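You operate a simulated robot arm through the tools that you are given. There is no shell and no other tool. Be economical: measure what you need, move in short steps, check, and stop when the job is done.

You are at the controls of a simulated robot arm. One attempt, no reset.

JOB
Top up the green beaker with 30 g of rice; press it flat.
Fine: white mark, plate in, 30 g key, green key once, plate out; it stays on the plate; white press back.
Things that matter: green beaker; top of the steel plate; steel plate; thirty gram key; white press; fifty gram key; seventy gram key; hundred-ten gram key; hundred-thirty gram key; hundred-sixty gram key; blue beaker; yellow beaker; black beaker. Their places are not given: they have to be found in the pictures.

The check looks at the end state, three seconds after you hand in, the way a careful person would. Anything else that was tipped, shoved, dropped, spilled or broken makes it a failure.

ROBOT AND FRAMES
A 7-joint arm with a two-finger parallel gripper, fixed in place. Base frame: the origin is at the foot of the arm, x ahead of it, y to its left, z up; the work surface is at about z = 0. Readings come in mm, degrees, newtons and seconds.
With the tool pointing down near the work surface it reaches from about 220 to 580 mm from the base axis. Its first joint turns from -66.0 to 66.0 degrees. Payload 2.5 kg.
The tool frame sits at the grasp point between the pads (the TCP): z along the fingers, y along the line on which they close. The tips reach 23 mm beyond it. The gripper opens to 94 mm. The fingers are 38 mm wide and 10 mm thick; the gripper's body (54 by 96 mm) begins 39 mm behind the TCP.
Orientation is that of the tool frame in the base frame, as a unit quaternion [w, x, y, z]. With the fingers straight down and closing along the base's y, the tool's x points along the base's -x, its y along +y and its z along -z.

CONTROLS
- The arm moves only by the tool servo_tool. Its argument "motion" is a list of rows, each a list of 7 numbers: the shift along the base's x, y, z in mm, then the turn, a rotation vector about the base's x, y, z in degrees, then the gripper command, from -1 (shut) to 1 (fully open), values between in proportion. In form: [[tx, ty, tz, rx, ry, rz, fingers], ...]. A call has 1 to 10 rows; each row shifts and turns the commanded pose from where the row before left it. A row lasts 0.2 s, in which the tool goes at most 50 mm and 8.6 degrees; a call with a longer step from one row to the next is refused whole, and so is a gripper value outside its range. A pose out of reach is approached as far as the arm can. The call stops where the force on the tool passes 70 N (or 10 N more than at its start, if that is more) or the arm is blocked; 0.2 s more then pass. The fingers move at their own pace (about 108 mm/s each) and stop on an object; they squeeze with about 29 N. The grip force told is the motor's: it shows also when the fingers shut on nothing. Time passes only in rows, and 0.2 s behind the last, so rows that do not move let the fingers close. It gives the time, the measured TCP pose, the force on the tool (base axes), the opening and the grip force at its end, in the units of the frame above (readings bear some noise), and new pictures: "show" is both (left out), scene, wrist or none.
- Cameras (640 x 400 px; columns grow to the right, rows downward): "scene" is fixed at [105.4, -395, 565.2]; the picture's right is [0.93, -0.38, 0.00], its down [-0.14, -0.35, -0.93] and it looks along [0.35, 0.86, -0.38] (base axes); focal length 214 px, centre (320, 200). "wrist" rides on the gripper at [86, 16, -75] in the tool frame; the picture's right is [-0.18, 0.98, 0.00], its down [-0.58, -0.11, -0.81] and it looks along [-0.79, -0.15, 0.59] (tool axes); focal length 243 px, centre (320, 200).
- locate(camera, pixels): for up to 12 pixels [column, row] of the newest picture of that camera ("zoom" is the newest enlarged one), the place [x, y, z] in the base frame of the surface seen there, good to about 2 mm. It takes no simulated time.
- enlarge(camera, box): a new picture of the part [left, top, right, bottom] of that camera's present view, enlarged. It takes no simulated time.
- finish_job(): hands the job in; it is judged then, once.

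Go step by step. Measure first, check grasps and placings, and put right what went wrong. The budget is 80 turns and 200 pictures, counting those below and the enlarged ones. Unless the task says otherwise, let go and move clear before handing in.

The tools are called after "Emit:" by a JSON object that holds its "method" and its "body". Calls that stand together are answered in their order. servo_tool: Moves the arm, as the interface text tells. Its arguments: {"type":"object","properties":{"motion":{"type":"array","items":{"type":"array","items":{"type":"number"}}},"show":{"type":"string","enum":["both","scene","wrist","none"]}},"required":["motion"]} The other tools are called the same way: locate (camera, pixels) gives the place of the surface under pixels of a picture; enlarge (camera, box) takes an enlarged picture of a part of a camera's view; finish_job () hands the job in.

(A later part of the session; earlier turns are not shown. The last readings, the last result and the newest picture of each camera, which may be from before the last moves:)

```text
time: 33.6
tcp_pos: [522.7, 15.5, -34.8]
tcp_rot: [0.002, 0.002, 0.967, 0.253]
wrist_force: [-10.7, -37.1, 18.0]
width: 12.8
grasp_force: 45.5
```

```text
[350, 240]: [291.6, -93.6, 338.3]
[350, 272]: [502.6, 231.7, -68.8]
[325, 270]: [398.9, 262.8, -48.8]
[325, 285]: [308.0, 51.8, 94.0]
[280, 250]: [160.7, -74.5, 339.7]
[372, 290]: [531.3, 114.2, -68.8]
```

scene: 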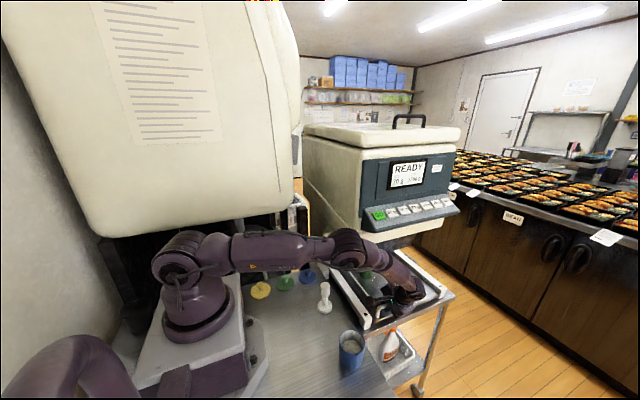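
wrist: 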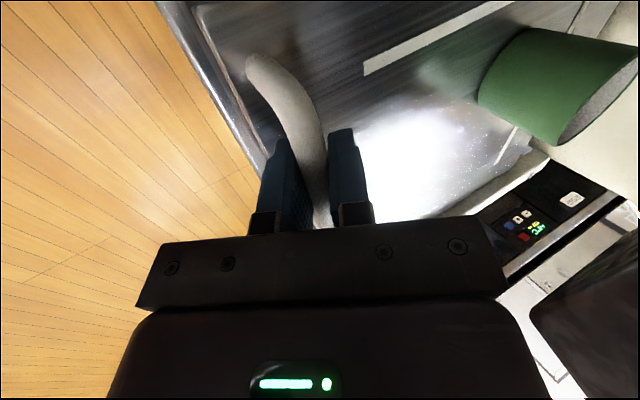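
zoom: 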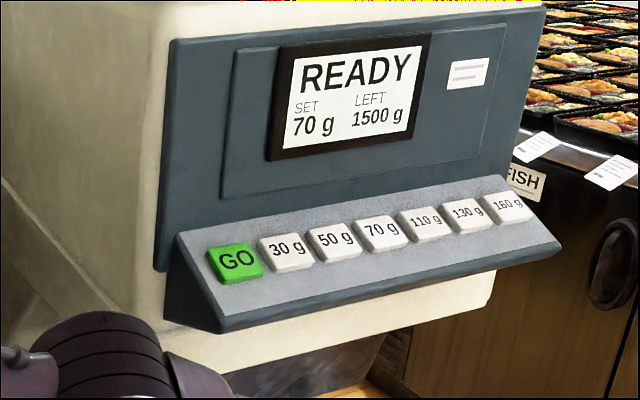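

READY: the plate is in at its end stop. I'll ease off the load, open slightly, and withdraw along the tool axis; also measure the key slope.

Emit:
{"method": "servo_tool", "body": {"motion": [[-0.3, -1, 0.3, 0, 0, 0, -1], [0, 0, 0, 0, 0, 0, -0.5], [0, 0, 0, 0, 0, 0, -0.4], [0, -5, 8.7, 0, 0, 0, -0.4], [0, -15, 26, 0, 0, 0, -0.4], [0, -20, 34.6, 0, 0, 0, -0.4], [0, -30, 30, 0, 0, 0, -0.4], [0, -40, 20, 0, 0, 0, -1], [0, -40, 20, 0, 0, 0, -1], [0, 0, 0, 0, 0, 0, -1]]}}

Emit:
{"method": "enlarge", "body": {"camera": "scene", "box": [350, 180, 430, 230]}}

```text
time: 35.8
tcp_pos: [521.2, -128.6, 103.2]
tcp_rot: [0.0, -0.001, 0.966, 0.259]
wrist_force: [-0.2, 0.6, -0.7]
width: 0.2
grasp_force: 29.4
```

scene: 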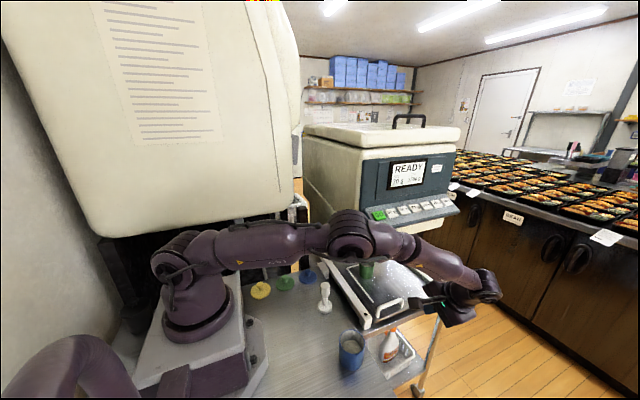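
wrist: 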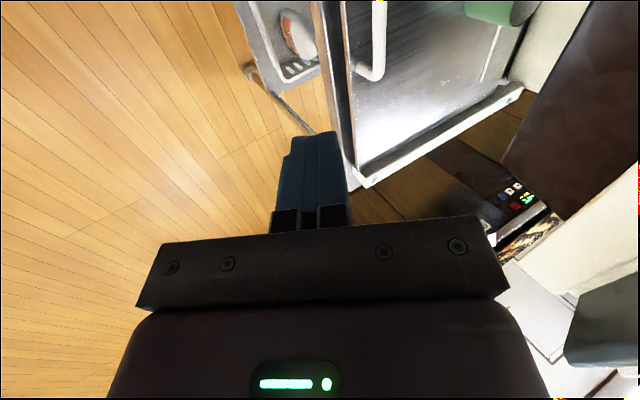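

```text
8.00 times, centred on (390, 205) of scene
```

zoom: 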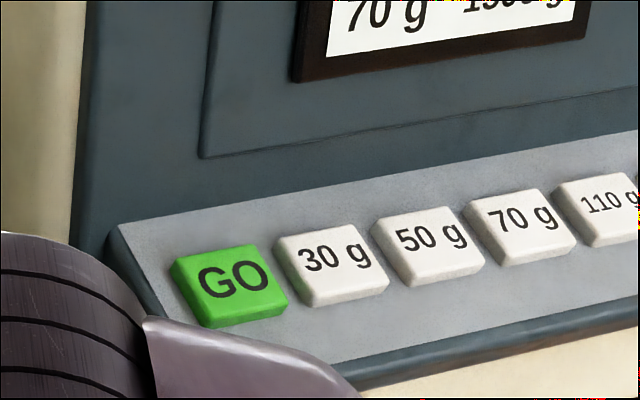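

Emit:
{"method": "locate", "body": {"camera": "zoom", "pixels": [[228, 277], [175, 262], [255, 247], [285, 300], [212, 322], [332, 262], [278, 242], [355, 228], [385, 283], [312, 300], [300, 195], [330, 345]]}}

```text
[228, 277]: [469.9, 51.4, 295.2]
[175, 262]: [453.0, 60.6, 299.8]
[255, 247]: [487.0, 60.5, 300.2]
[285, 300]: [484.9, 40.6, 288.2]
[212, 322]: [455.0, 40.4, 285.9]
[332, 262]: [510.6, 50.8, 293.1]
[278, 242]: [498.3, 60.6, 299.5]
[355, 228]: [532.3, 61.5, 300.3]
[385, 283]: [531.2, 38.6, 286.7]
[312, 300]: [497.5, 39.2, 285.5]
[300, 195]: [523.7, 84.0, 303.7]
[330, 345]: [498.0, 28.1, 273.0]
```

The key face slopes about 33°, nearly perpendicular to the 30°-tilted tool; the 30 g key centre is (515,50.5,293.5). I'll rise out front, then approach to about 40 mm off that key.

Emit:
{"method": "servo_tool", "body": {"motion": [[-1, -5, 40, 0, 0, 0, -1], [-1, -5, 45, 0, 0, 0, -1], [-1, 0, 45, 0, 0, 0, -1], [-1, 0, 45, 0, 0, 0, -1], [-1, 0, 45, 0, 0, 0, -1], [-1, 5, 25, 1, 0, 0, -1], [0, 40, 0, 2, 0, 0, -1], [0, 45, 0, 0, 0, 0, -1], [0, 42, 0, 0, 0, 0, -1], [0, 20, 0, 0, 0, 0, -1]]}}

Emit:
{"method": "enlarge", "body": {"camera": "scene", "box": [320, 130, 480, 230]}}

```text
time: 38.0
tcp_pos: [516.3, 13.3, 349.8]
tcp_rot: [0.0, -0.001, 0.959, 0.284]
wrist_force: [-0.2, -0.3, 0.3]
width: 0.1
grasp_force: 28.0
```

scene: 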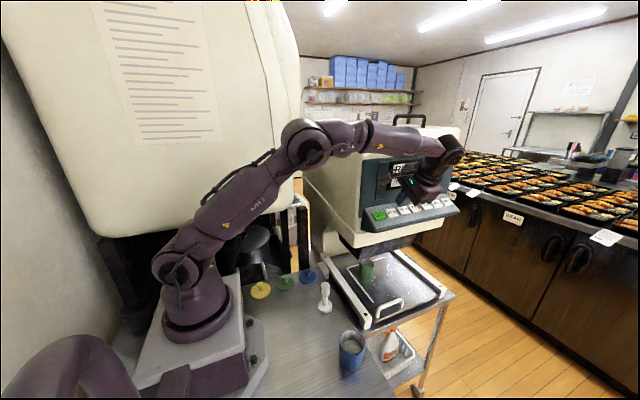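
wrist: 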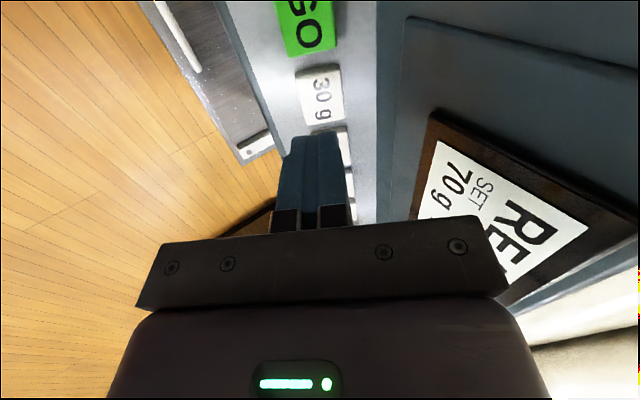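

```text
4.00 times, centred on (400, 180) of scene
```

zoom: 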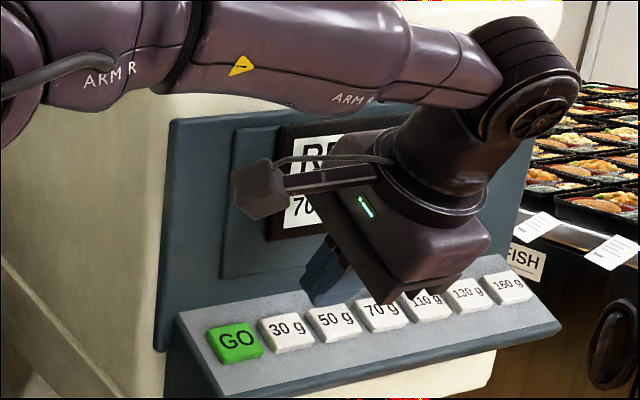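

The fingers hover before the panel. Confirming the key places from the wrist view: 30 g at (320,97), GO at (305,28).

Emit:
{"method": "locate", "body": {"camera": "wrist", "pixels": [[320, 97], [298, 78], [338, 72], [304, 120], [344, 116], [305, 28], [342, 135]]}}

```text
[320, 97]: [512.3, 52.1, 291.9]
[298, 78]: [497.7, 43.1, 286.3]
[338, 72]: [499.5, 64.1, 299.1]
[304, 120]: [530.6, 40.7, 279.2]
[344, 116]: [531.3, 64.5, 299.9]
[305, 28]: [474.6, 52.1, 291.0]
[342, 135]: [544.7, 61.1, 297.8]
```

Target contact TCP ≈ (514.5,39.5,312). I'll approach to 5 mm off the key.

Emit:
{"method": "servo_tool", "body": {"motion": [[-1.8, 8, -11, 0, 0, 0, -1], [0, 8, -11, 0, 0, 0, -1], [0, 5, -7.5, 0, 0, 0, -1], [0, 2.2, -3.5, 0, 0, 0, -1], [0, 0, 0, 0, 0, 0, -1]]}}

Emit:
{"method": "enlarge", "body": {"camera": "scene", "box": [360, 170, 456, 230]}}

```text
time: 39.2
tcp_pos: [513.9, 36.8, 315.4]
tcp_rot: [0.001, 0.0, 0.959, 0.284]
wrist_force: [0.1, -0.4, -0.4]
width: 0.0
grasp_force: 29.1
```

scene: 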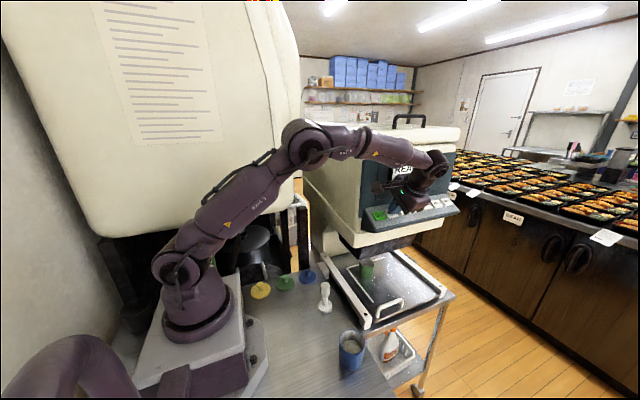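
wrist: 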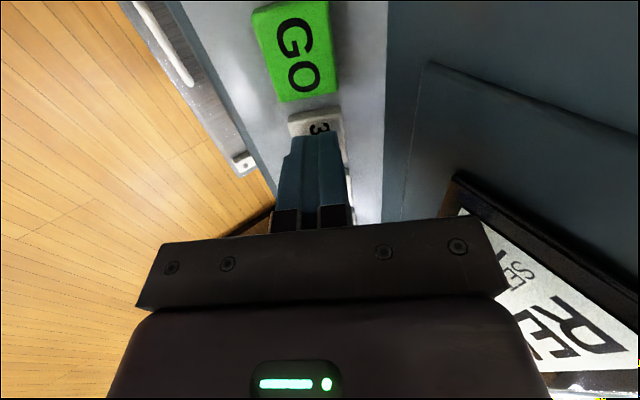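

```text
6.67 times, centred on (408, 200) of scene
```

zoom: 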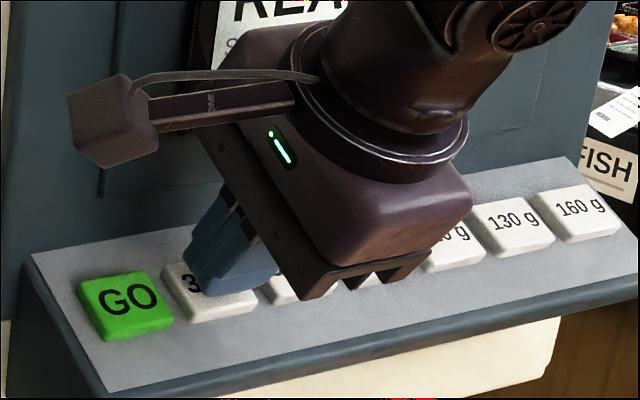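

Fingertips sit over the 30 g key. I'll shift -3 mm in x for centring and press in along the normal by small steps.

Emit:
{"method": "servo_tool", "body": {"motion": [[-3, 0, 0, 0, 0, 0, -1], [0, 1.1, -1.7, 0, 0, 0, -1], [0, 1.1, -1.7, 0, 0, 0, -1], [0, 0.8, -1.3, 0, 0, 0, -1], [0, 0, 0, 0, 0, 0, -1]]}}

Emit:
{"method": "enlarge", "body": {"camera": "scene", "box": [360, 150, 456, 230]}}

```text
time: 40.4
tcp_pos: [509.7, 39.8, 311.1]
tcp_rot: [0.0, 0.0, 0.959, 0.284]
wrist_force: [1.1, -0.3, 1.3]
width: 0.0
grasp_force: 29.0
```

scene: 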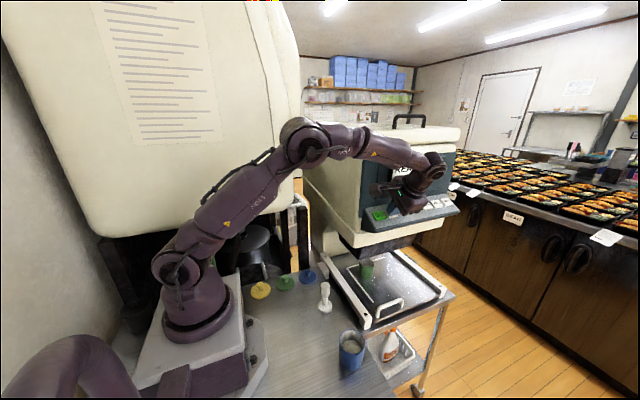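
wrist: 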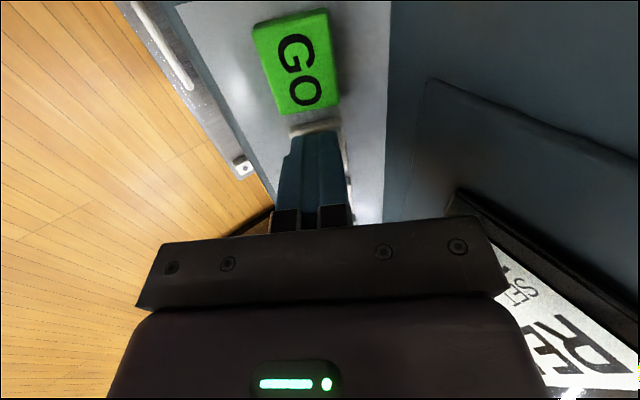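

```text
5.00 times, centred on (408, 190) of scene
```

zoom: 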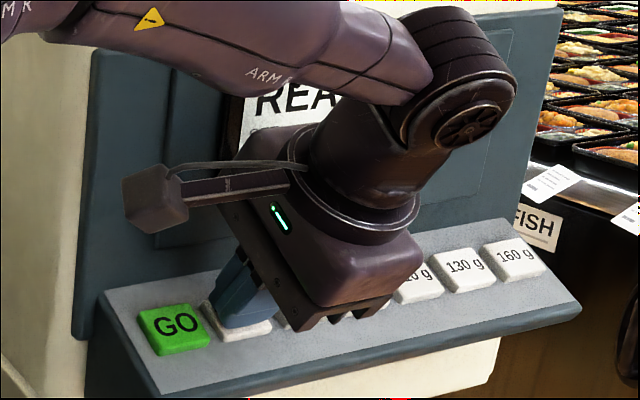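

Just touching. Pressing in a few more mm (nudging +1.5 mm in x to stay clear of GO).

Emit:
{"method": "servo_tool", "body": {"motion": [[1.5, 0, 0, 0, 0, 0, -1], [0, 0.6, -0.9, 0, 0, 0, -1], [0, 0.6, -0.9, 0, 0, 0, -1], [0, 0.6, -0.9, 0, 0, 0, -1], [0, 0, 0, 0, 0, 0, -1]], "show": "wrist"}}

```text
time: 41.6
tcp_pos: [513.2, 41.4, 308.9]
tcp_rot: [0.0, 0.0, 0.959, 0.284]
wrist_force: [0.7, -2.0, 2.4]
width: 0.1
grasp_force: 28.7
```

wrist: 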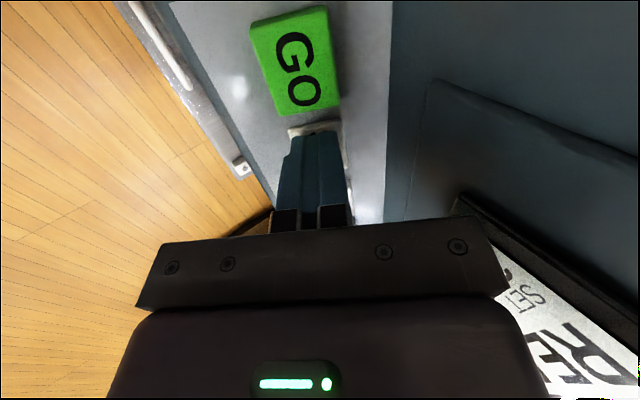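

The key's spring shows (~3 N). Pressing a little deeper, then backing off 40 mm to read the display.

Emit:
{"method": "servo_tool", "body": {"motion": [[0, 0.6, -0.9, 0, 0, 0, -1], [0, 0.6, -0.9, 0, 0, 0, -1], [0, 0, 0, 0, 0, 0, -1]], "show": "none"}}

Emit:
{"method": "servo_tool", "body": {"motion": [[0, -2, 3, 0, 0, 0, -1], [0, -10, 15, 0, 0, 0, -1], [0, -13, 20, 0, 0, 0, -1], [0, 0, 0, 0, 0, 0, -1]]}}

Emit:
{"method": "enlarge", "body": {"camera": "scene", "box": [360, 140, 456, 230]}}

```text
time: 42.4
tcp_pos: [513.6, 41.9, 307.6]
tcp_rot: [0.001, 0.0, 0.959, 0.284]
wrist_force: [2.7, -6.2, 7.9]
width: 0.1
grasp_force: 29.1
```

```text
time: 43.4
tcp_pos: [512.4, 18.1, 344.0]
tcp_rot: [-0.001, 0.0, 0.959, 0.283]
wrist_force: [-0.3, -0.3, 0.2]
width: 0.0
grasp_force: 28.9
```

scene: 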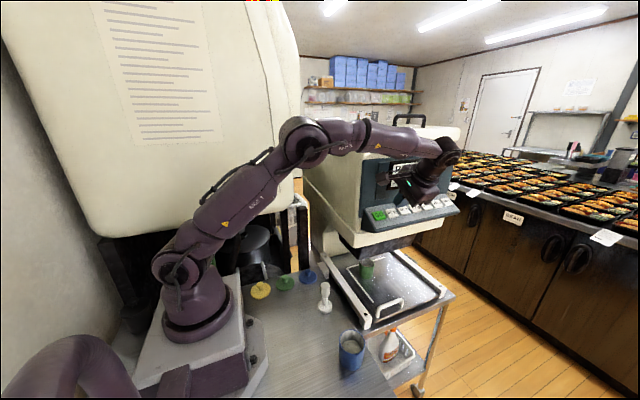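
wrist: 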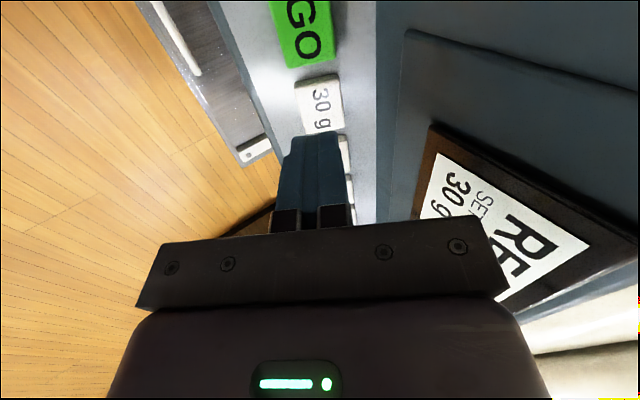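

```text
4.44 times, centred on (408, 185) of scene
```

zoom: 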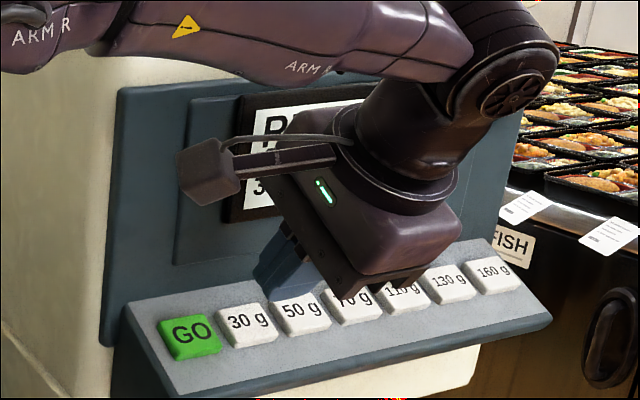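

SET now reads 30 g, still READY. I'll shift 44 mm to the GO key and press once, in a single smooth in-and-out.

Emit:
{"method": "servo_tool", "body": {"motion": [[-22, 0, 0, 0, 0, 0, -1], [-21.5, 0, 0, 0, 0, 0, -1], [0, 10, -15.3, 0, 0, 0, -1], [0, 8, -12.3, 0, 0, 0, -1], [0, 3, -4.6, 0, 0, 0, -1], [0, 1.5, -2.2, 0, 0, 0, -1], [0, 1.2, -1.8, 0, 0, 0, -1], [0, 0.6, -0.9, 0, 0, 0, -1], [0, 0, 0, 0, 0, 0, -1]]}}

```text
time: 45.4
tcp_pos: [469.1, 41.0, 307.3]
tcp_rot: [0.001, 0.0, 0.959, 0.285]
wrist_force: [-0.7, -5.8, 4.7]
width: 0.0
grasp_force: 28.9
```

scene: 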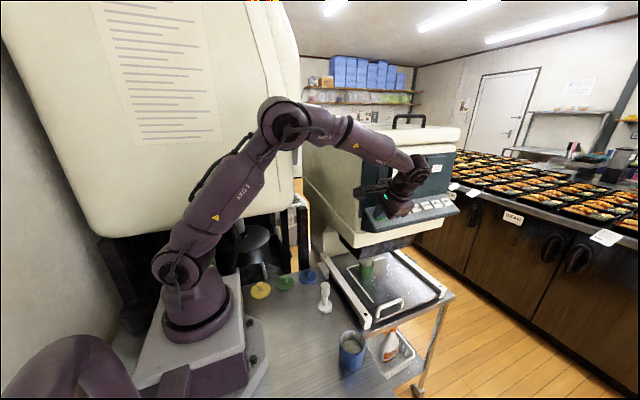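
wrist: 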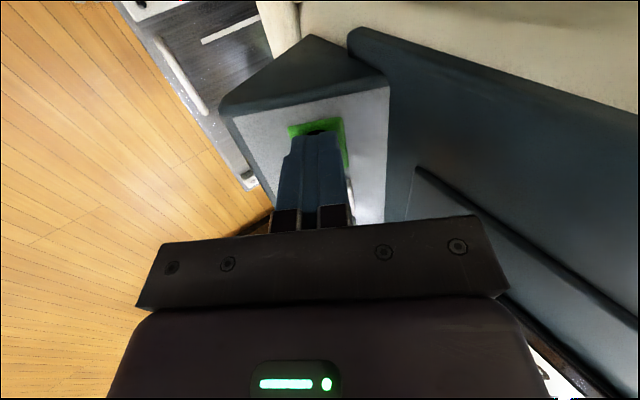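

A stream seems to be falling at (367,262). I'll back off the key now and read the display.

Emit:
{"method": "servo_tool", "body": {"motion": [[0, -3, 4.6, 0, 0, 0, -1], [0, -12, 18, 0, 0, 0, -1], [0, -30, 20, 0, 0, 0, -1], [0, -45, 0, 0, 0, 0, -1], [0, -40, -20, 0, 0, 0, -1], [0, -20, -20, 0, 0, 0, -1], [0, 0, 0, 0, 0, 0, -1]]}}

Emit:
{"method": "enlarge", "body": {"camera": "scene", "box": [330, 140, 482, 320]}}

```text
time: 47.0
tcp_pos: [469.4, -109.3, 310.7]
tcp_rot: [0.0, 0.0, 0.959, 0.283]
wrist_force: [-0.2, -0.5, -0.4]
width: 0.2
grasp_force: 28.8
```

scene: 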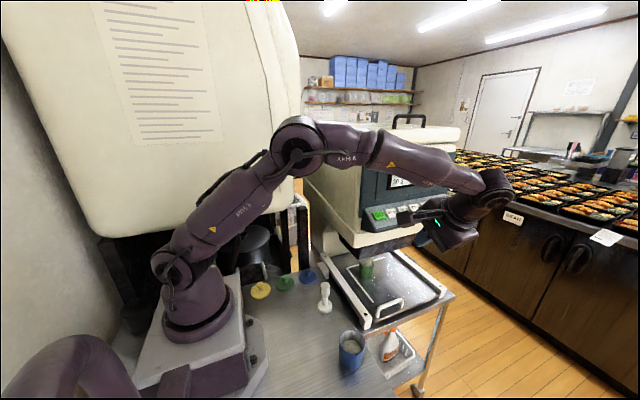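
wrist: 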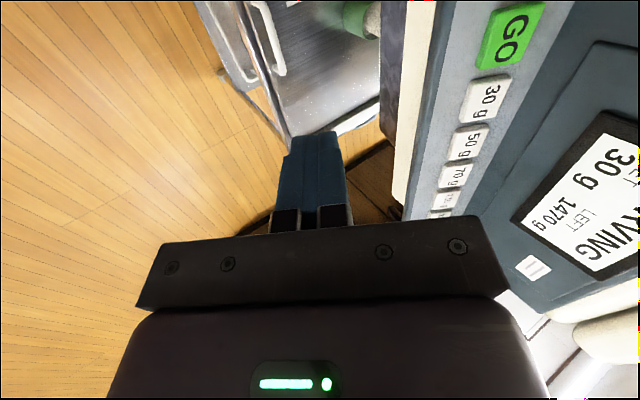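

```text
2.22 times, centred on (406, 230) of scene
```

zoom: 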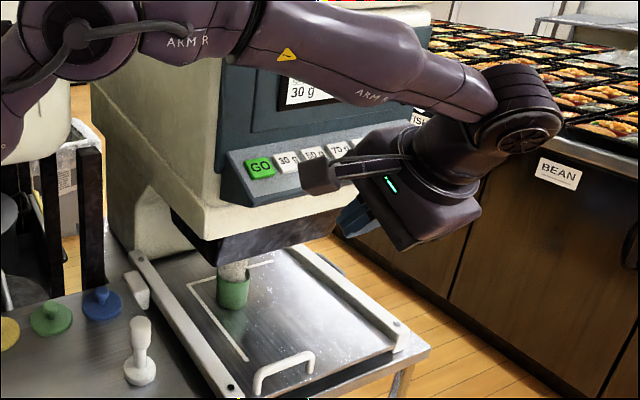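

The display shows SERVING, 1470 g left; rice is falling into the beaker. I'll wait, dropping slowly to the pre-handle pose out in front.

Emit:
{"method": "servo_tool", "body": {"motion": [[10, -3, -40, 0, 0, 0, -1], [10, -3, -45, 0, 0, 0, -1], [10, -3, -45, 0, 0, 0, -1], [10, -3, -45, -1, 0, 0, -1], [10, 0, -30, -2, 0, 0, -1], [0, 0, 0, 0, 0, 0, -1], [0, 0, 0, 0, 0, 0, -0.4], [0, 0, 0, 0, 0, 0, -0.4], [0, 0, 0, 0, 0, 0, -0.4], [0, 0, 0, 0, 0, 0, -0.4]]}}

Emit:
{"method": "enlarge", "body": {"camera": "scene", "box": [330, 140, 482, 320]}}

```text
time: 49.2
tcp_pos: [520.1, -118.9, 106.0]
tcp_rot: [-0.001, 0.0, 0.966, 0.259]
wrist_force: [-0.2, 0.0, 0.5]
width: 28.2
grasp_force: 0.1
```

scene: 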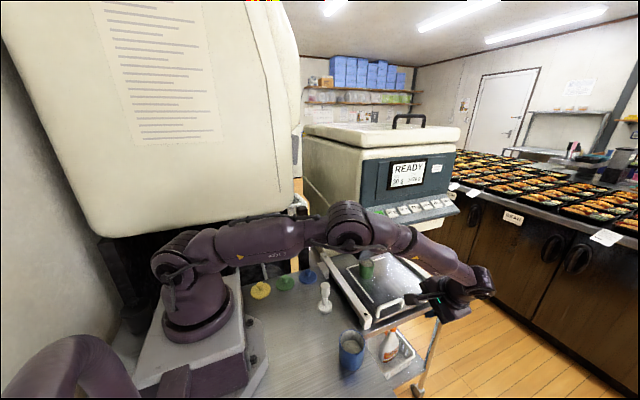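
wrist: 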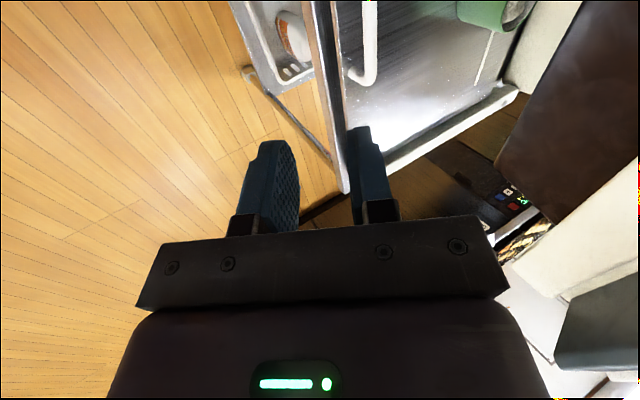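

```text
2.22 times, centred on (406, 230) of scene
```

zoom: 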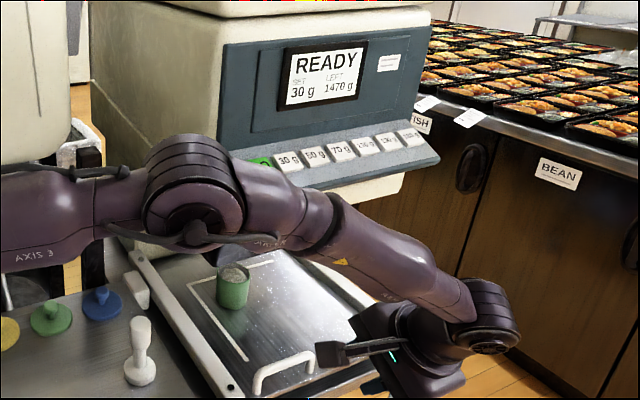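

Serving finished: READY, 1470 g left. Now I'll measure the handle again for the regrip.

Emit:
{"method": "locate", "body": {"camera": "wrist", "pixels": [[368, 20], [368, 50], [362, 76]]}}

Emit:
{"method": "locate", "body": {"camera": "scene", "pixels": [[391, 307], [380, 314], [401, 300], [367, 262]]}}

```text
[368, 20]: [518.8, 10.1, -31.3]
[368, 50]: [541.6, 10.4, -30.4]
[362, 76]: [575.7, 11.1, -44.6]
```

```text
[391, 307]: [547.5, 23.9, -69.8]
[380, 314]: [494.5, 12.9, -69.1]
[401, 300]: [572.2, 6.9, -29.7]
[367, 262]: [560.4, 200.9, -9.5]
```

The bar is at y ≈ 13. I'll re-enter along the reverse of the withdrawal path and close.

Emit:
{"method": "servo_tool", "body": {"motion": [[1, 30, -20, 0, 0, 0, -0.4], [1, 38, -34, 0, 0, 0, -0.4], [0, 35, -35, 0, 0, 0, -0.4], [0, 10, -17.3, 0, 0, 0, -0.4], [0, 10, -17.3, 0, 0, 0, -0.4], [0, 7, -12, 0, 0, 0, -0.4], [0, 3, -5, 0, 0, 0, -0.4], [0, 0, 0, 0, 0, 0, -0.4]]}}

```text
refused: row 2 steps farther than a row can; nothing moved
```

Emit:
{"method": "servo_tool", "body": {"motion": [[1, 30, -20, 0, 0, 0, -0.4], [1, 33, -30, 0, 0, 0, -0.4], [0, 30, -30, 0, 0, 0, -0.4], [0, 15, -18, 0, 0, 0, -0.4], [0, 8, -13, 0, 0, 0, -0.4], [0, 8, -13, 0, 0, 0, -0.4], [0, 6, -11, 0, 0, 0, -0.4], [0, 3, -6, 0, 0, 0, -0.4], [0, 0, 0, 0, 0, 0, -0.4]]}}

```text
time: 51.2
tcp_pos: [520.8, 14.5, -35.6]
tcp_rot: [0.0, 0.0, 0.966, 0.259]
wrist_force: [0.3, -0.1, 0.9]
width: 28.5
grasp_force: 0.0
```

scene: 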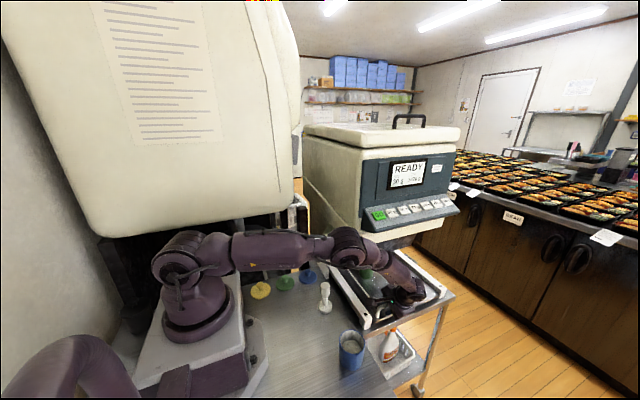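
wrist: 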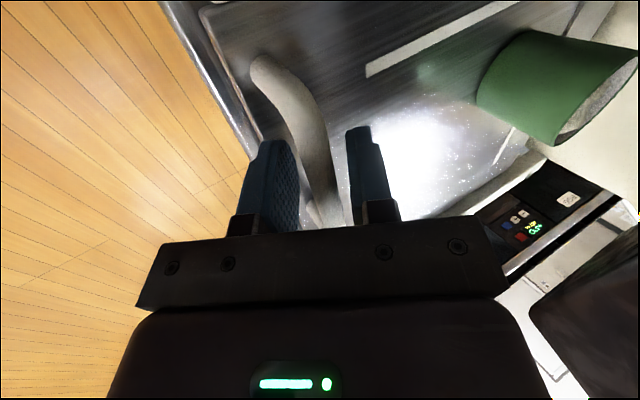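

Bar is between the pads. Closing and pulling out gently.

Emit:
{"method": "servo_tool", "body": {"motion": [[0, 0, 0, 0, 0, 0, -1], [0, 0, 0, 0, 0, 0, -1], [0, -2, 0, 0, 0, 0, -1], [0, -5, 0, 0, 0, 0, -1], [0, -8, 0, 0, 0, 0, -1], [0, -10, 0, 0, 0, 0, -1], [0, -10, 0, 0, 0, 0, -1], [0, -10, 0, 0, 0, 0, -1], [0, -8, 0, 0, 0, 0, -1], [0, -4, 0, 0, 0, 0, -1]], "show": "scene"}}

```text
time: 53.4
tcp_pos: [520.3, -44.6, -35.3]
tcp_rot: [0.0, -0.001, 0.966, 0.259]
wrist_force: [-0.3, 2.5, 8.8]
width: 12.7
grasp_force: 45.0
```

scene: 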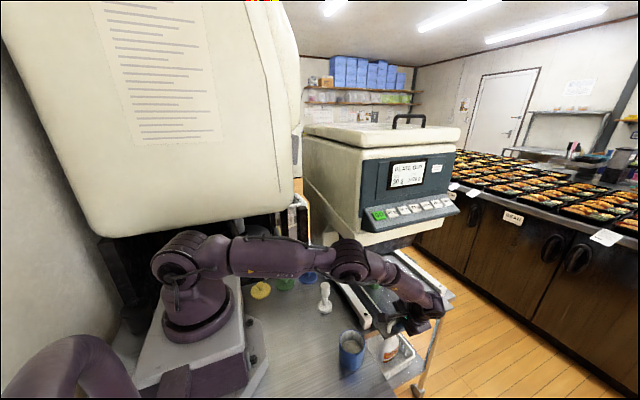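

The plate moves well with low force. I'll pull another 40 mm, then loosen and untilt the tool to vertical.

Emit:
{"method": "servo_tool", "body": {"motion": [[0, -4, 0, 0, 0, 0, -1], [0, -10, 0, 0, 0, 0, -1], [0, -12, 0, 0, 0, 0, -1], [0, -10, 0, 0, 0, 0, -1], [0, -4, 0, 0, 0, 0, -1], [0, 0, 0, 0, 0, 0, -1]], "show": "none"}}

Emit:
{"method": "servo_tool", "body": {"motion": [[0, 0, 0, 0, 0, 0, -0.55], [0, 0, 0, 0, 0, 0, -0.55], [0, 0, 0, -6, 0, 0, -0.55], [0, 0, 0, -6, 0, 0, -0.55], [0, 0, 0, -6, 0, 0, -0.55], [0, 0, 0, -6, 0, 0, -0.55], [0, 0, 0, -6, 0, 0, -0.55], [0, 0, 0, 0, 0, 0, -0.55], [0, 0, 0, 0, 0, 0, -1], [0, 0, 0, 0, 0, 0, -1]]}}

```text
time: 54.8
tcp_pos: [520.6, -84.1, -36.1]
tcp_rot: [0.001, 0.0, 0.966, 0.26]
wrist_force: [-6.7, 0.2, 13.7]
width: 12.6
grasp_force: 44.7
```

```text
time: 57.0
tcp_pos: [520.9, -83.9, -35.9]
tcp_rot: [0.0, 0.0, 1.0, 0.001]
wrist_force: [-3.3, -0.9, 1.1]
width: 12.7
grasp_force: 45.4
```

scene: 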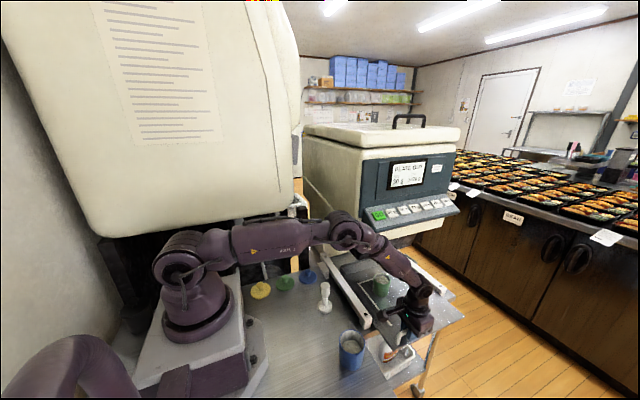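
wrist: 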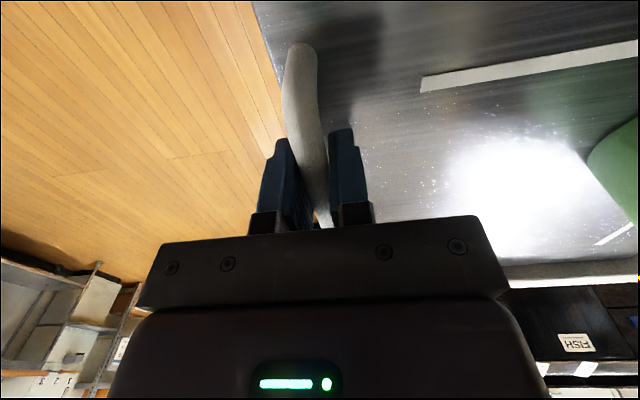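

Vertical and gripped again at y = -84. Pulling the remaining ~152 mm in two gentle calls.

Emit:
{"method": "servo_tool", "body": {"motion": [[0, -2, 0, 0, 0, 0, -1], [0, -5, 0, 0, 0, 0, -1], [0, -9, 0, 0, 0, 0, -1], [0, -12, 0, 0, 0, 0, -1], [0, -12, 0, 0, 0, 0, -1], [0, -12, 0, 0, 0, 0, -1], [0, -12, 0, 0, 0, 0, -1], [0, -9, 0, 0, 0, 0, -1], [0, -5, 0, 0, 0, 0, -1], [0, -2, 0, 0, 0, 0, -1]], "show": "none"}}

Emit:
{"method": "servo_tool", "body": {"motion": [[0, -3, 0, 0, 0, 0, -1], [0, -7, 0, 0, 0, 0, -1], [0, -11, 0, 0, 0, 0, -1], [0, -12, 0, 0, 0, 0, -1], [0, -12, 0, 0, 0, 0, -1], [0, -11, 0, 0, 0, 0, -1], [0, -8, 0, 0, 0, 0, -1], [0, -5, 0, 0, 0, 0, -1], [0, -3, 0, 0, 0, 0, -1], [0, 0, 0, 0, 0, 0, -1]]}}

```text
time: 59.2
tcp_pos: [520.9, -164.5, -35.4]
tcp_rot: [0.001, 0.0, 1.0, 0.0]
wrist_force: [-3.7, 1.4, 6.0]
width: 12.5
grasp_force: 45.0
```

```text
time: 61.4
tcp_pos: [520.7, -235.5, -35.3]
tcp_rot: [0.0, -0.001, 1.0, 0.0]
wrist_force: [-1.7, 0.3, -0.2]
width: 12.6
grasp_force: 44.7
```

scene: 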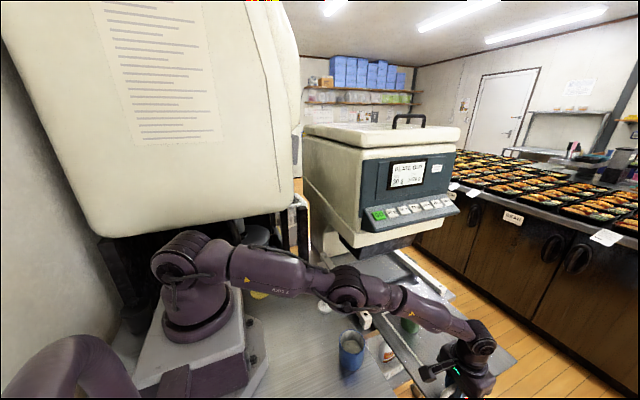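
wrist: 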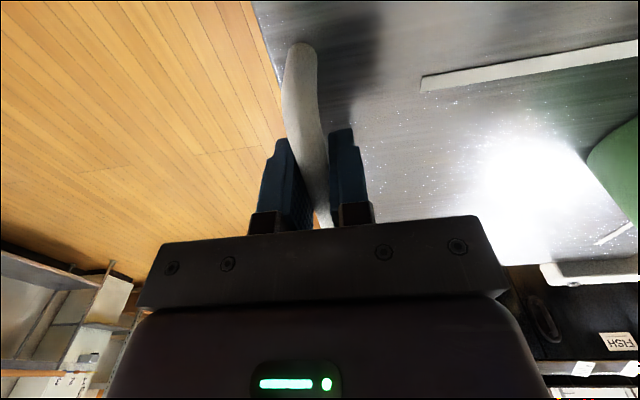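

Plate is back at its starting position with no force. Release, rise, and head toward the white press.

Emit:
{"method": "servo_tool", "body": {"motion": [[0, 0, 0, 0, 0, 0, -0.4], [0, 0, 0, 0, 0, 0, -0.2], [0, 0, 15, 0, 0, 0, 0], [0, 0, 40, 0, 0, 0, 0], [0, 0, 48, 0, 0, 0, 0], [-10, 10, 45, 0, 0, 0, 0], [-25, 20, 35, 0, 0, 0, 0], [-30, 30, 20, 0, 0, 0, 0], [-35, 30, 15, 0, 0, 0, 0], [-35, 30, 10, 0, 0, 0, 0]]}}

Emit:
{"method": "enlarge", "body": {"camera": "scene", "box": [380, 280, 476, 340]}}

```text
time: 63.6
tcp_pos: [386.8, -116.3, 192.6]
tcp_rot: [0.0, -0.001, 1.0, 0.0]
wrist_force: [0.3, 1.0, 0.2]
width: 47.0
grasp_force: 0.0
```

scene: 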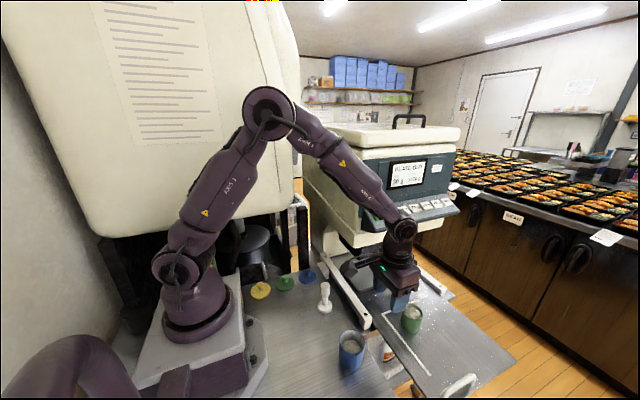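
wrist: 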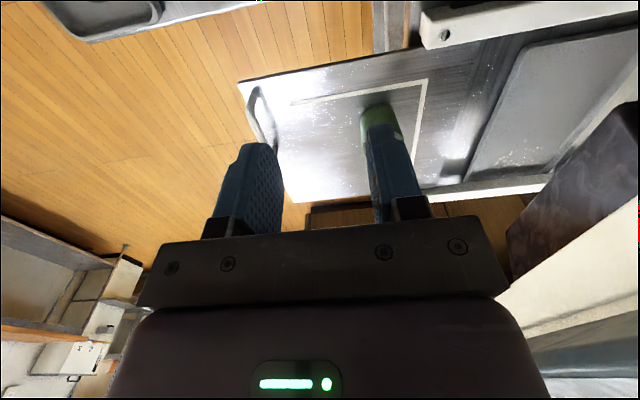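

```text
6.67 times, centred on (428, 310) of scene
```

zoom: 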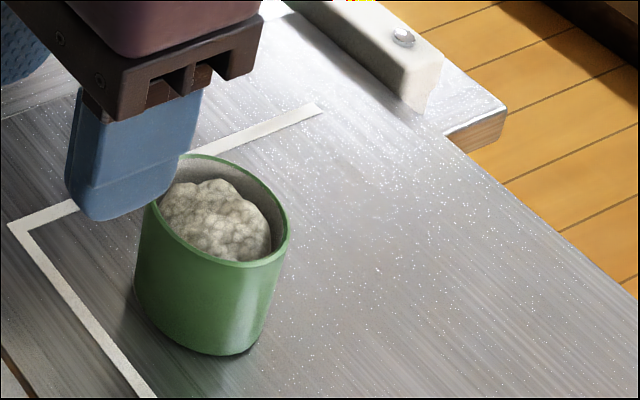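

The beaker holds a lumpy heap now, with nothing spilled. Next I'll measure the white press closely at scene (325,297).

Emit:
{"method": "enlarge", "body": {"camera": "scene", "box": [301, 275, 349, 320]}}

Emit:
{"method": "locate", "body": {"camera": "zoom", "pixels": [[320, 110], [320, 160], [320, 200], [320, 250], [320, 290]]}}

```text
8.89 times, centred on (325, 298) of scene
```

zoom: 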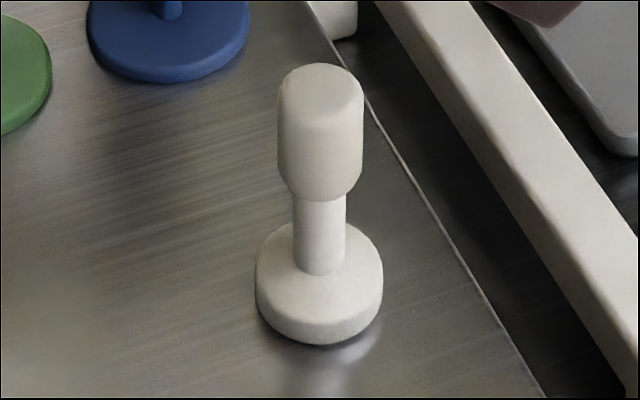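

```text
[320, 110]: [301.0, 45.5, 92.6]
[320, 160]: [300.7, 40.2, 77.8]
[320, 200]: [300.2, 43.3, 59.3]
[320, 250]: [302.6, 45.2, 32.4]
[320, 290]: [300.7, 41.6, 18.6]
```

Emit:
{"method": "locate", "body": {"camera": "zoom", "pixels": [[320, 75], [282, 130], [358, 130], [320, 185], [300, 235], [340, 235], [260, 290], [378, 290], [320, 335], [320, 320], [320, 95]]}}

```text
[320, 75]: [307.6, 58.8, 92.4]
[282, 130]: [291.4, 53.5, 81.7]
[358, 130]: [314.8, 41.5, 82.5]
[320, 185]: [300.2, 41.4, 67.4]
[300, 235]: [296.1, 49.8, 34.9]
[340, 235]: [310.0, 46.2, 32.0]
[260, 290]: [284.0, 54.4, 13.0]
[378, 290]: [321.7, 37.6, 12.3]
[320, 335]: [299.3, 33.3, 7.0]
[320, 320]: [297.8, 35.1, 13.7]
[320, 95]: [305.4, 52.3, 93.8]
```

The press: head ~27 mm wide (z 60–93), neck, disc base ~43 mm; centre near (305,50). I'll move to view it from above to pin its axis.

Emit:
{"method": "servo_tool", "body": {"motion": [[-20, 20, 20, 0, 0, 0, 0.2], [-25, 30, 20, 0, 0, 0, 0.2], [-25, 33, 10, 0, 0, 0, 0.2], [-25, 33, 5, 0, 0, 0, 0.2], [-25, 33, 0, 0, 0, 0, 0.2], [-17, 16, 0, 0, 0, 0, 0.2], [0, 0, 0, 0, 0, 0, 0.2]]}}

```text
time: 65.2
tcp_pos: [248.2, 48.6, 246.7]
tcp_rot: [0.0, 0.0, 1.0, 0.0]
wrist_force: [-0.5, 0.9, -0.7]
width: 56.4
grasp_force: 0.0
```

scene: 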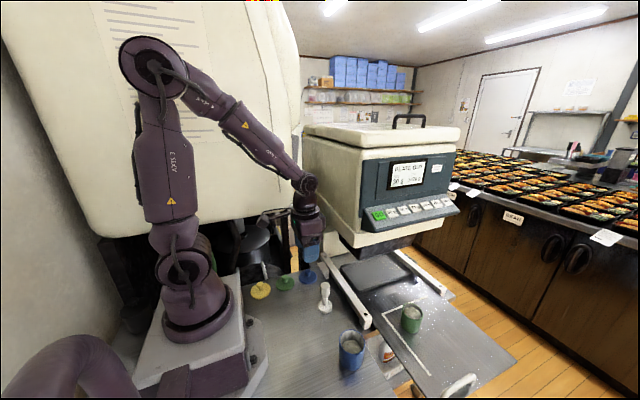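
wrist: 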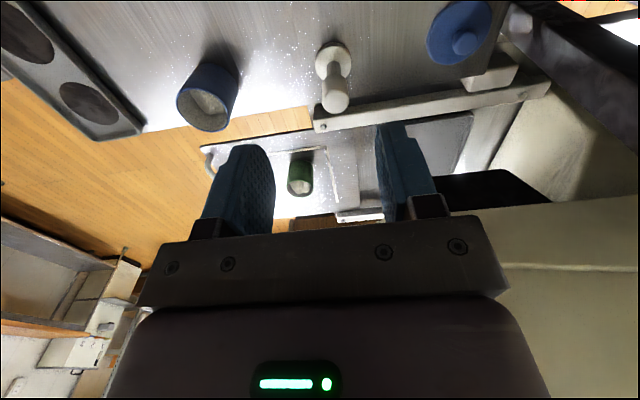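

Emit:
{"method": "enlarge", "body": {"camera": "wrist", "box": [296, 30, 376, 120]}}

Emit:
{"method": "locate", "body": {"camera": "wrist", "pixels": [[322, 101], [348, 99], [335, 90], [335, 110], [336, 101], [316, 62], [350, 62], [333, 43]]}}

```text
4.44 times, centred on (336, 75) of wrist
```

zoom: 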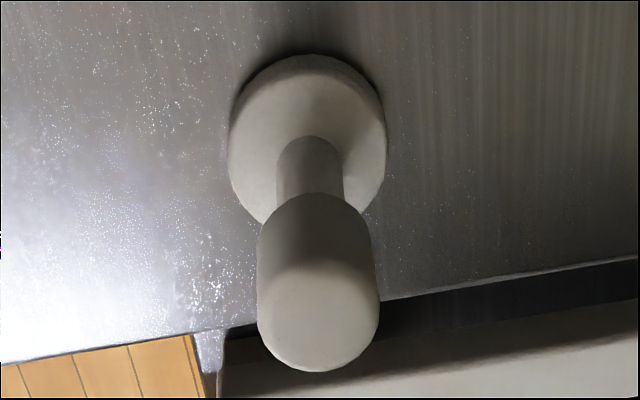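

```text
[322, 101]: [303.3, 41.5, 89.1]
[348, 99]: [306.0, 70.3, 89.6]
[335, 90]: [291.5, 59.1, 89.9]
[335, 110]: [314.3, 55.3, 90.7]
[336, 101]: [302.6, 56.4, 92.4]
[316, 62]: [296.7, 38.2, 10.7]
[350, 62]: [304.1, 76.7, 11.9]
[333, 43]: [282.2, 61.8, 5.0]
```

Wrist view puts the axis at about (303,56), scene at about (305,52). I'll move above at z ≈ 145 and look again close up.

Emit:
{"method": "servo_tool", "body": {"motion": [[15, 2, -15, 0, 0, 0, 0.4], [20, 2, -30, 0, 0, 0, 0.4], [15, 2, -30, 0, 0, 0, 0.4], [5, 0, -27, 0, 0, 0, 0.4], [0, 0, 0, 0, 0, 0, 0.4]]}}

Emit:
{"method": "enlarge", "body": {"camera": "wrist", "box": [260, 0, 420, 150]}}

```text
time: 66.4
tcp_pos: [302.8, 53.0, 145.5]
tcp_rot: [0.0, 0.0, 1.0, 0.0]
wrist_force: [0.6, 0.1, 0.1]
width: 65.7
grasp_force: 0.1
```

scene: 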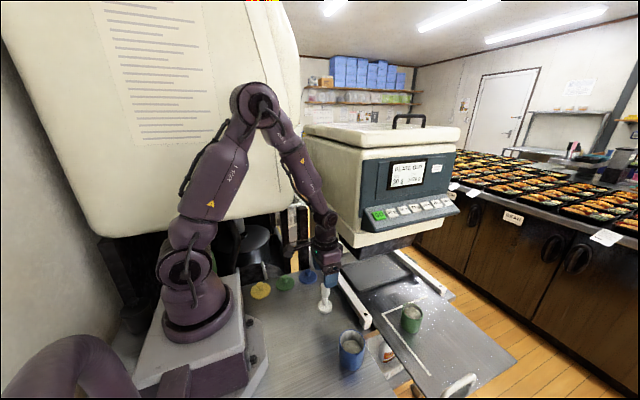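
wrist: 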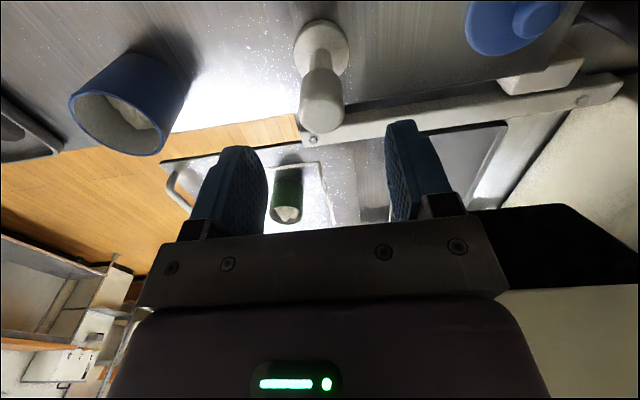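

```text
2.67 times, centred on (340, 75) of wrist
```

zoom: 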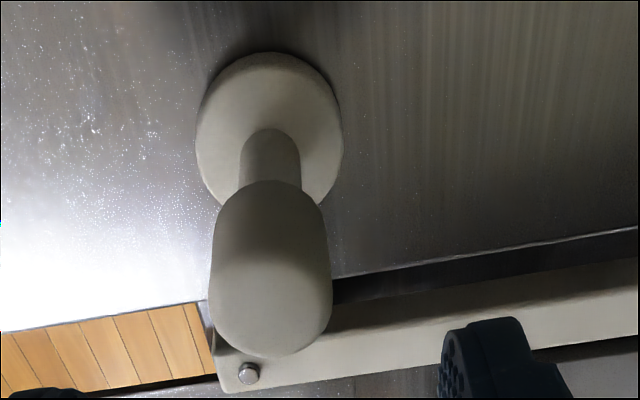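

Emit:
{"method": "locate", "body": {"camera": "zoom", "pixels": [[212, 290], [331, 290], [275, 355], [270, 255], [272, 300], [198, 140], [342, 150], [265, 56], [225, 310], [320, 320], [215, 240], [322, 240]]}}

```text
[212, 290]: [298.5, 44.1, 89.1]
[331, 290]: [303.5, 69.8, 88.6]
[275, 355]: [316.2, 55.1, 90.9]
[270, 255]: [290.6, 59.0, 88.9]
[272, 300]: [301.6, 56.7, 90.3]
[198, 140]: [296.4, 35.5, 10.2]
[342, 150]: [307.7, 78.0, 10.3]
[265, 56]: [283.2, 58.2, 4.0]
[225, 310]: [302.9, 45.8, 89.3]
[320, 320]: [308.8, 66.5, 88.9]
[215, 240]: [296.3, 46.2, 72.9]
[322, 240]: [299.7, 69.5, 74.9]
```

The axis is at about (303,56.5) from this close view. I'll descend to z = 78 and close on the head.

Emit:
{"method": "servo_tool", "body": {"motion": [[0.5, 3.3, -17, 0, 0, 0, 0.4], [0, 0, -25, 0, 0, 0, 0.4], [0, 0, -20, 0, 0, 0, 0.4], [0, 0, -5, 0, 0, 0, 0.4], [0, 0, 0, 0, 0, 0, 0.4], [0, 0, 0, 0, 0, 0, 0]]}}

Emit:
{"method": "enlarge", "body": {"camera": "wrist", "box": [200, 60, 440, 220]}}

Emit:
{"method": "enlarge", "body": {"camera": "scene", "box": [285, 250, 365, 320]}}

```text
time: 67.8
tcp_pos: [304.1, 59.5, 77.8]
tcp_rot: [0.0, 0.0, 1.0, 0.001]
wrist_force: [0.7, 0.2, 0.3]
width: 47.0
grasp_force: 0.2
```

scene: 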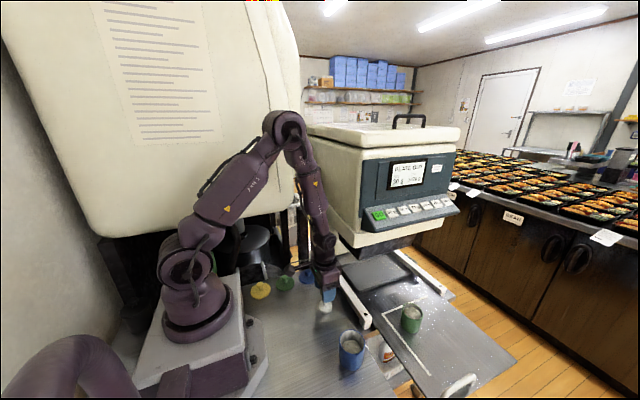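
wrist: 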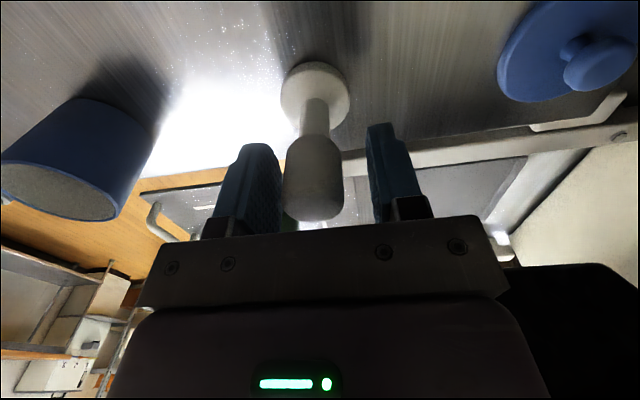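

```text
2.50 times, centred on (320, 140) of wrist
```

zoom: 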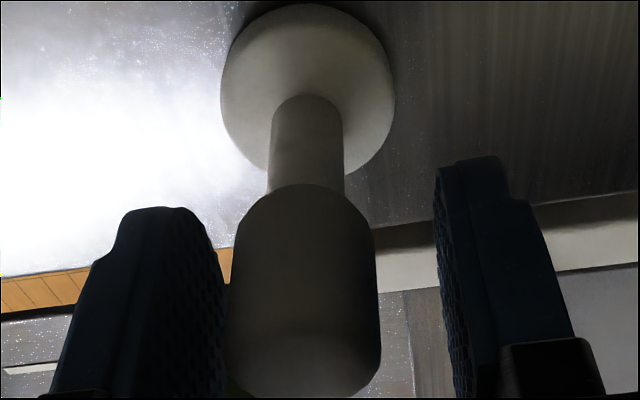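

```text
5.71 times, centred on (325, 285) of scene
```

zoom: 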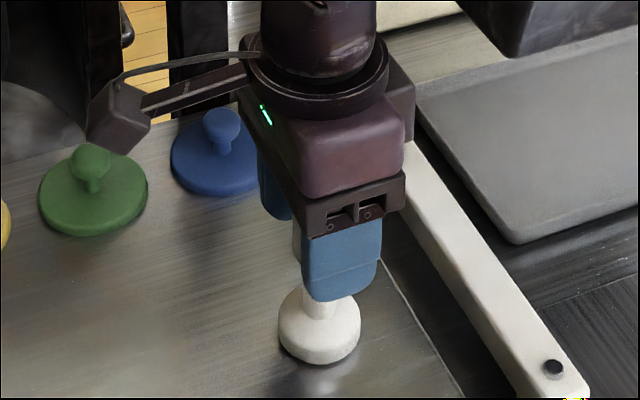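

In the zoom the head is much nearer the left finger (gaps ~0 vs ~65 px), so the press is at lower y than I am. I'll reopen a bit and shift -5 mm in y.

Emit:
{"method": "servo_tool", "body": {"motion": [[0, 0, 0, 0, 0, 0, 0.3], [0, 0, 0, 0, 0, 0, 0.3], [0, -5, 0, 0, 0, 0, 0.3], [0, 0, 0, 0, 0, 0, 0], [0, 0, 0, 0, 0, 0, -0.1]], "show": "wrist"}}

Emit:
{"method": "enlarge", "body": {"camera": "wrist", "box": [200, 60, 440, 220]}}

```text
time: 69.0
tcp_pos: [305.1, 54.0, 77.3]
tcp_rot: [0.0, 0.0, 1.0, 0.001]
wrist_force: [-0.2, 0.0, -0.2]
width: 42.4
grasp_force: 0.1
```

wrist: 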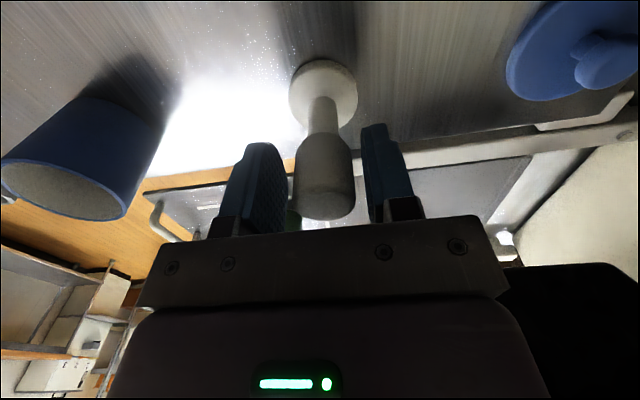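

```text
2.50 times, centred on (320, 140) of wrist
```

zoom: 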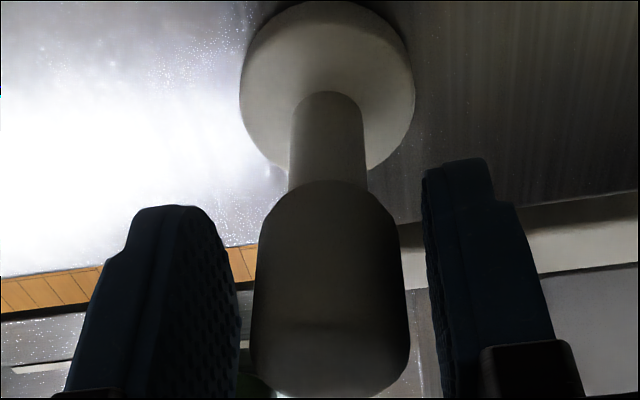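

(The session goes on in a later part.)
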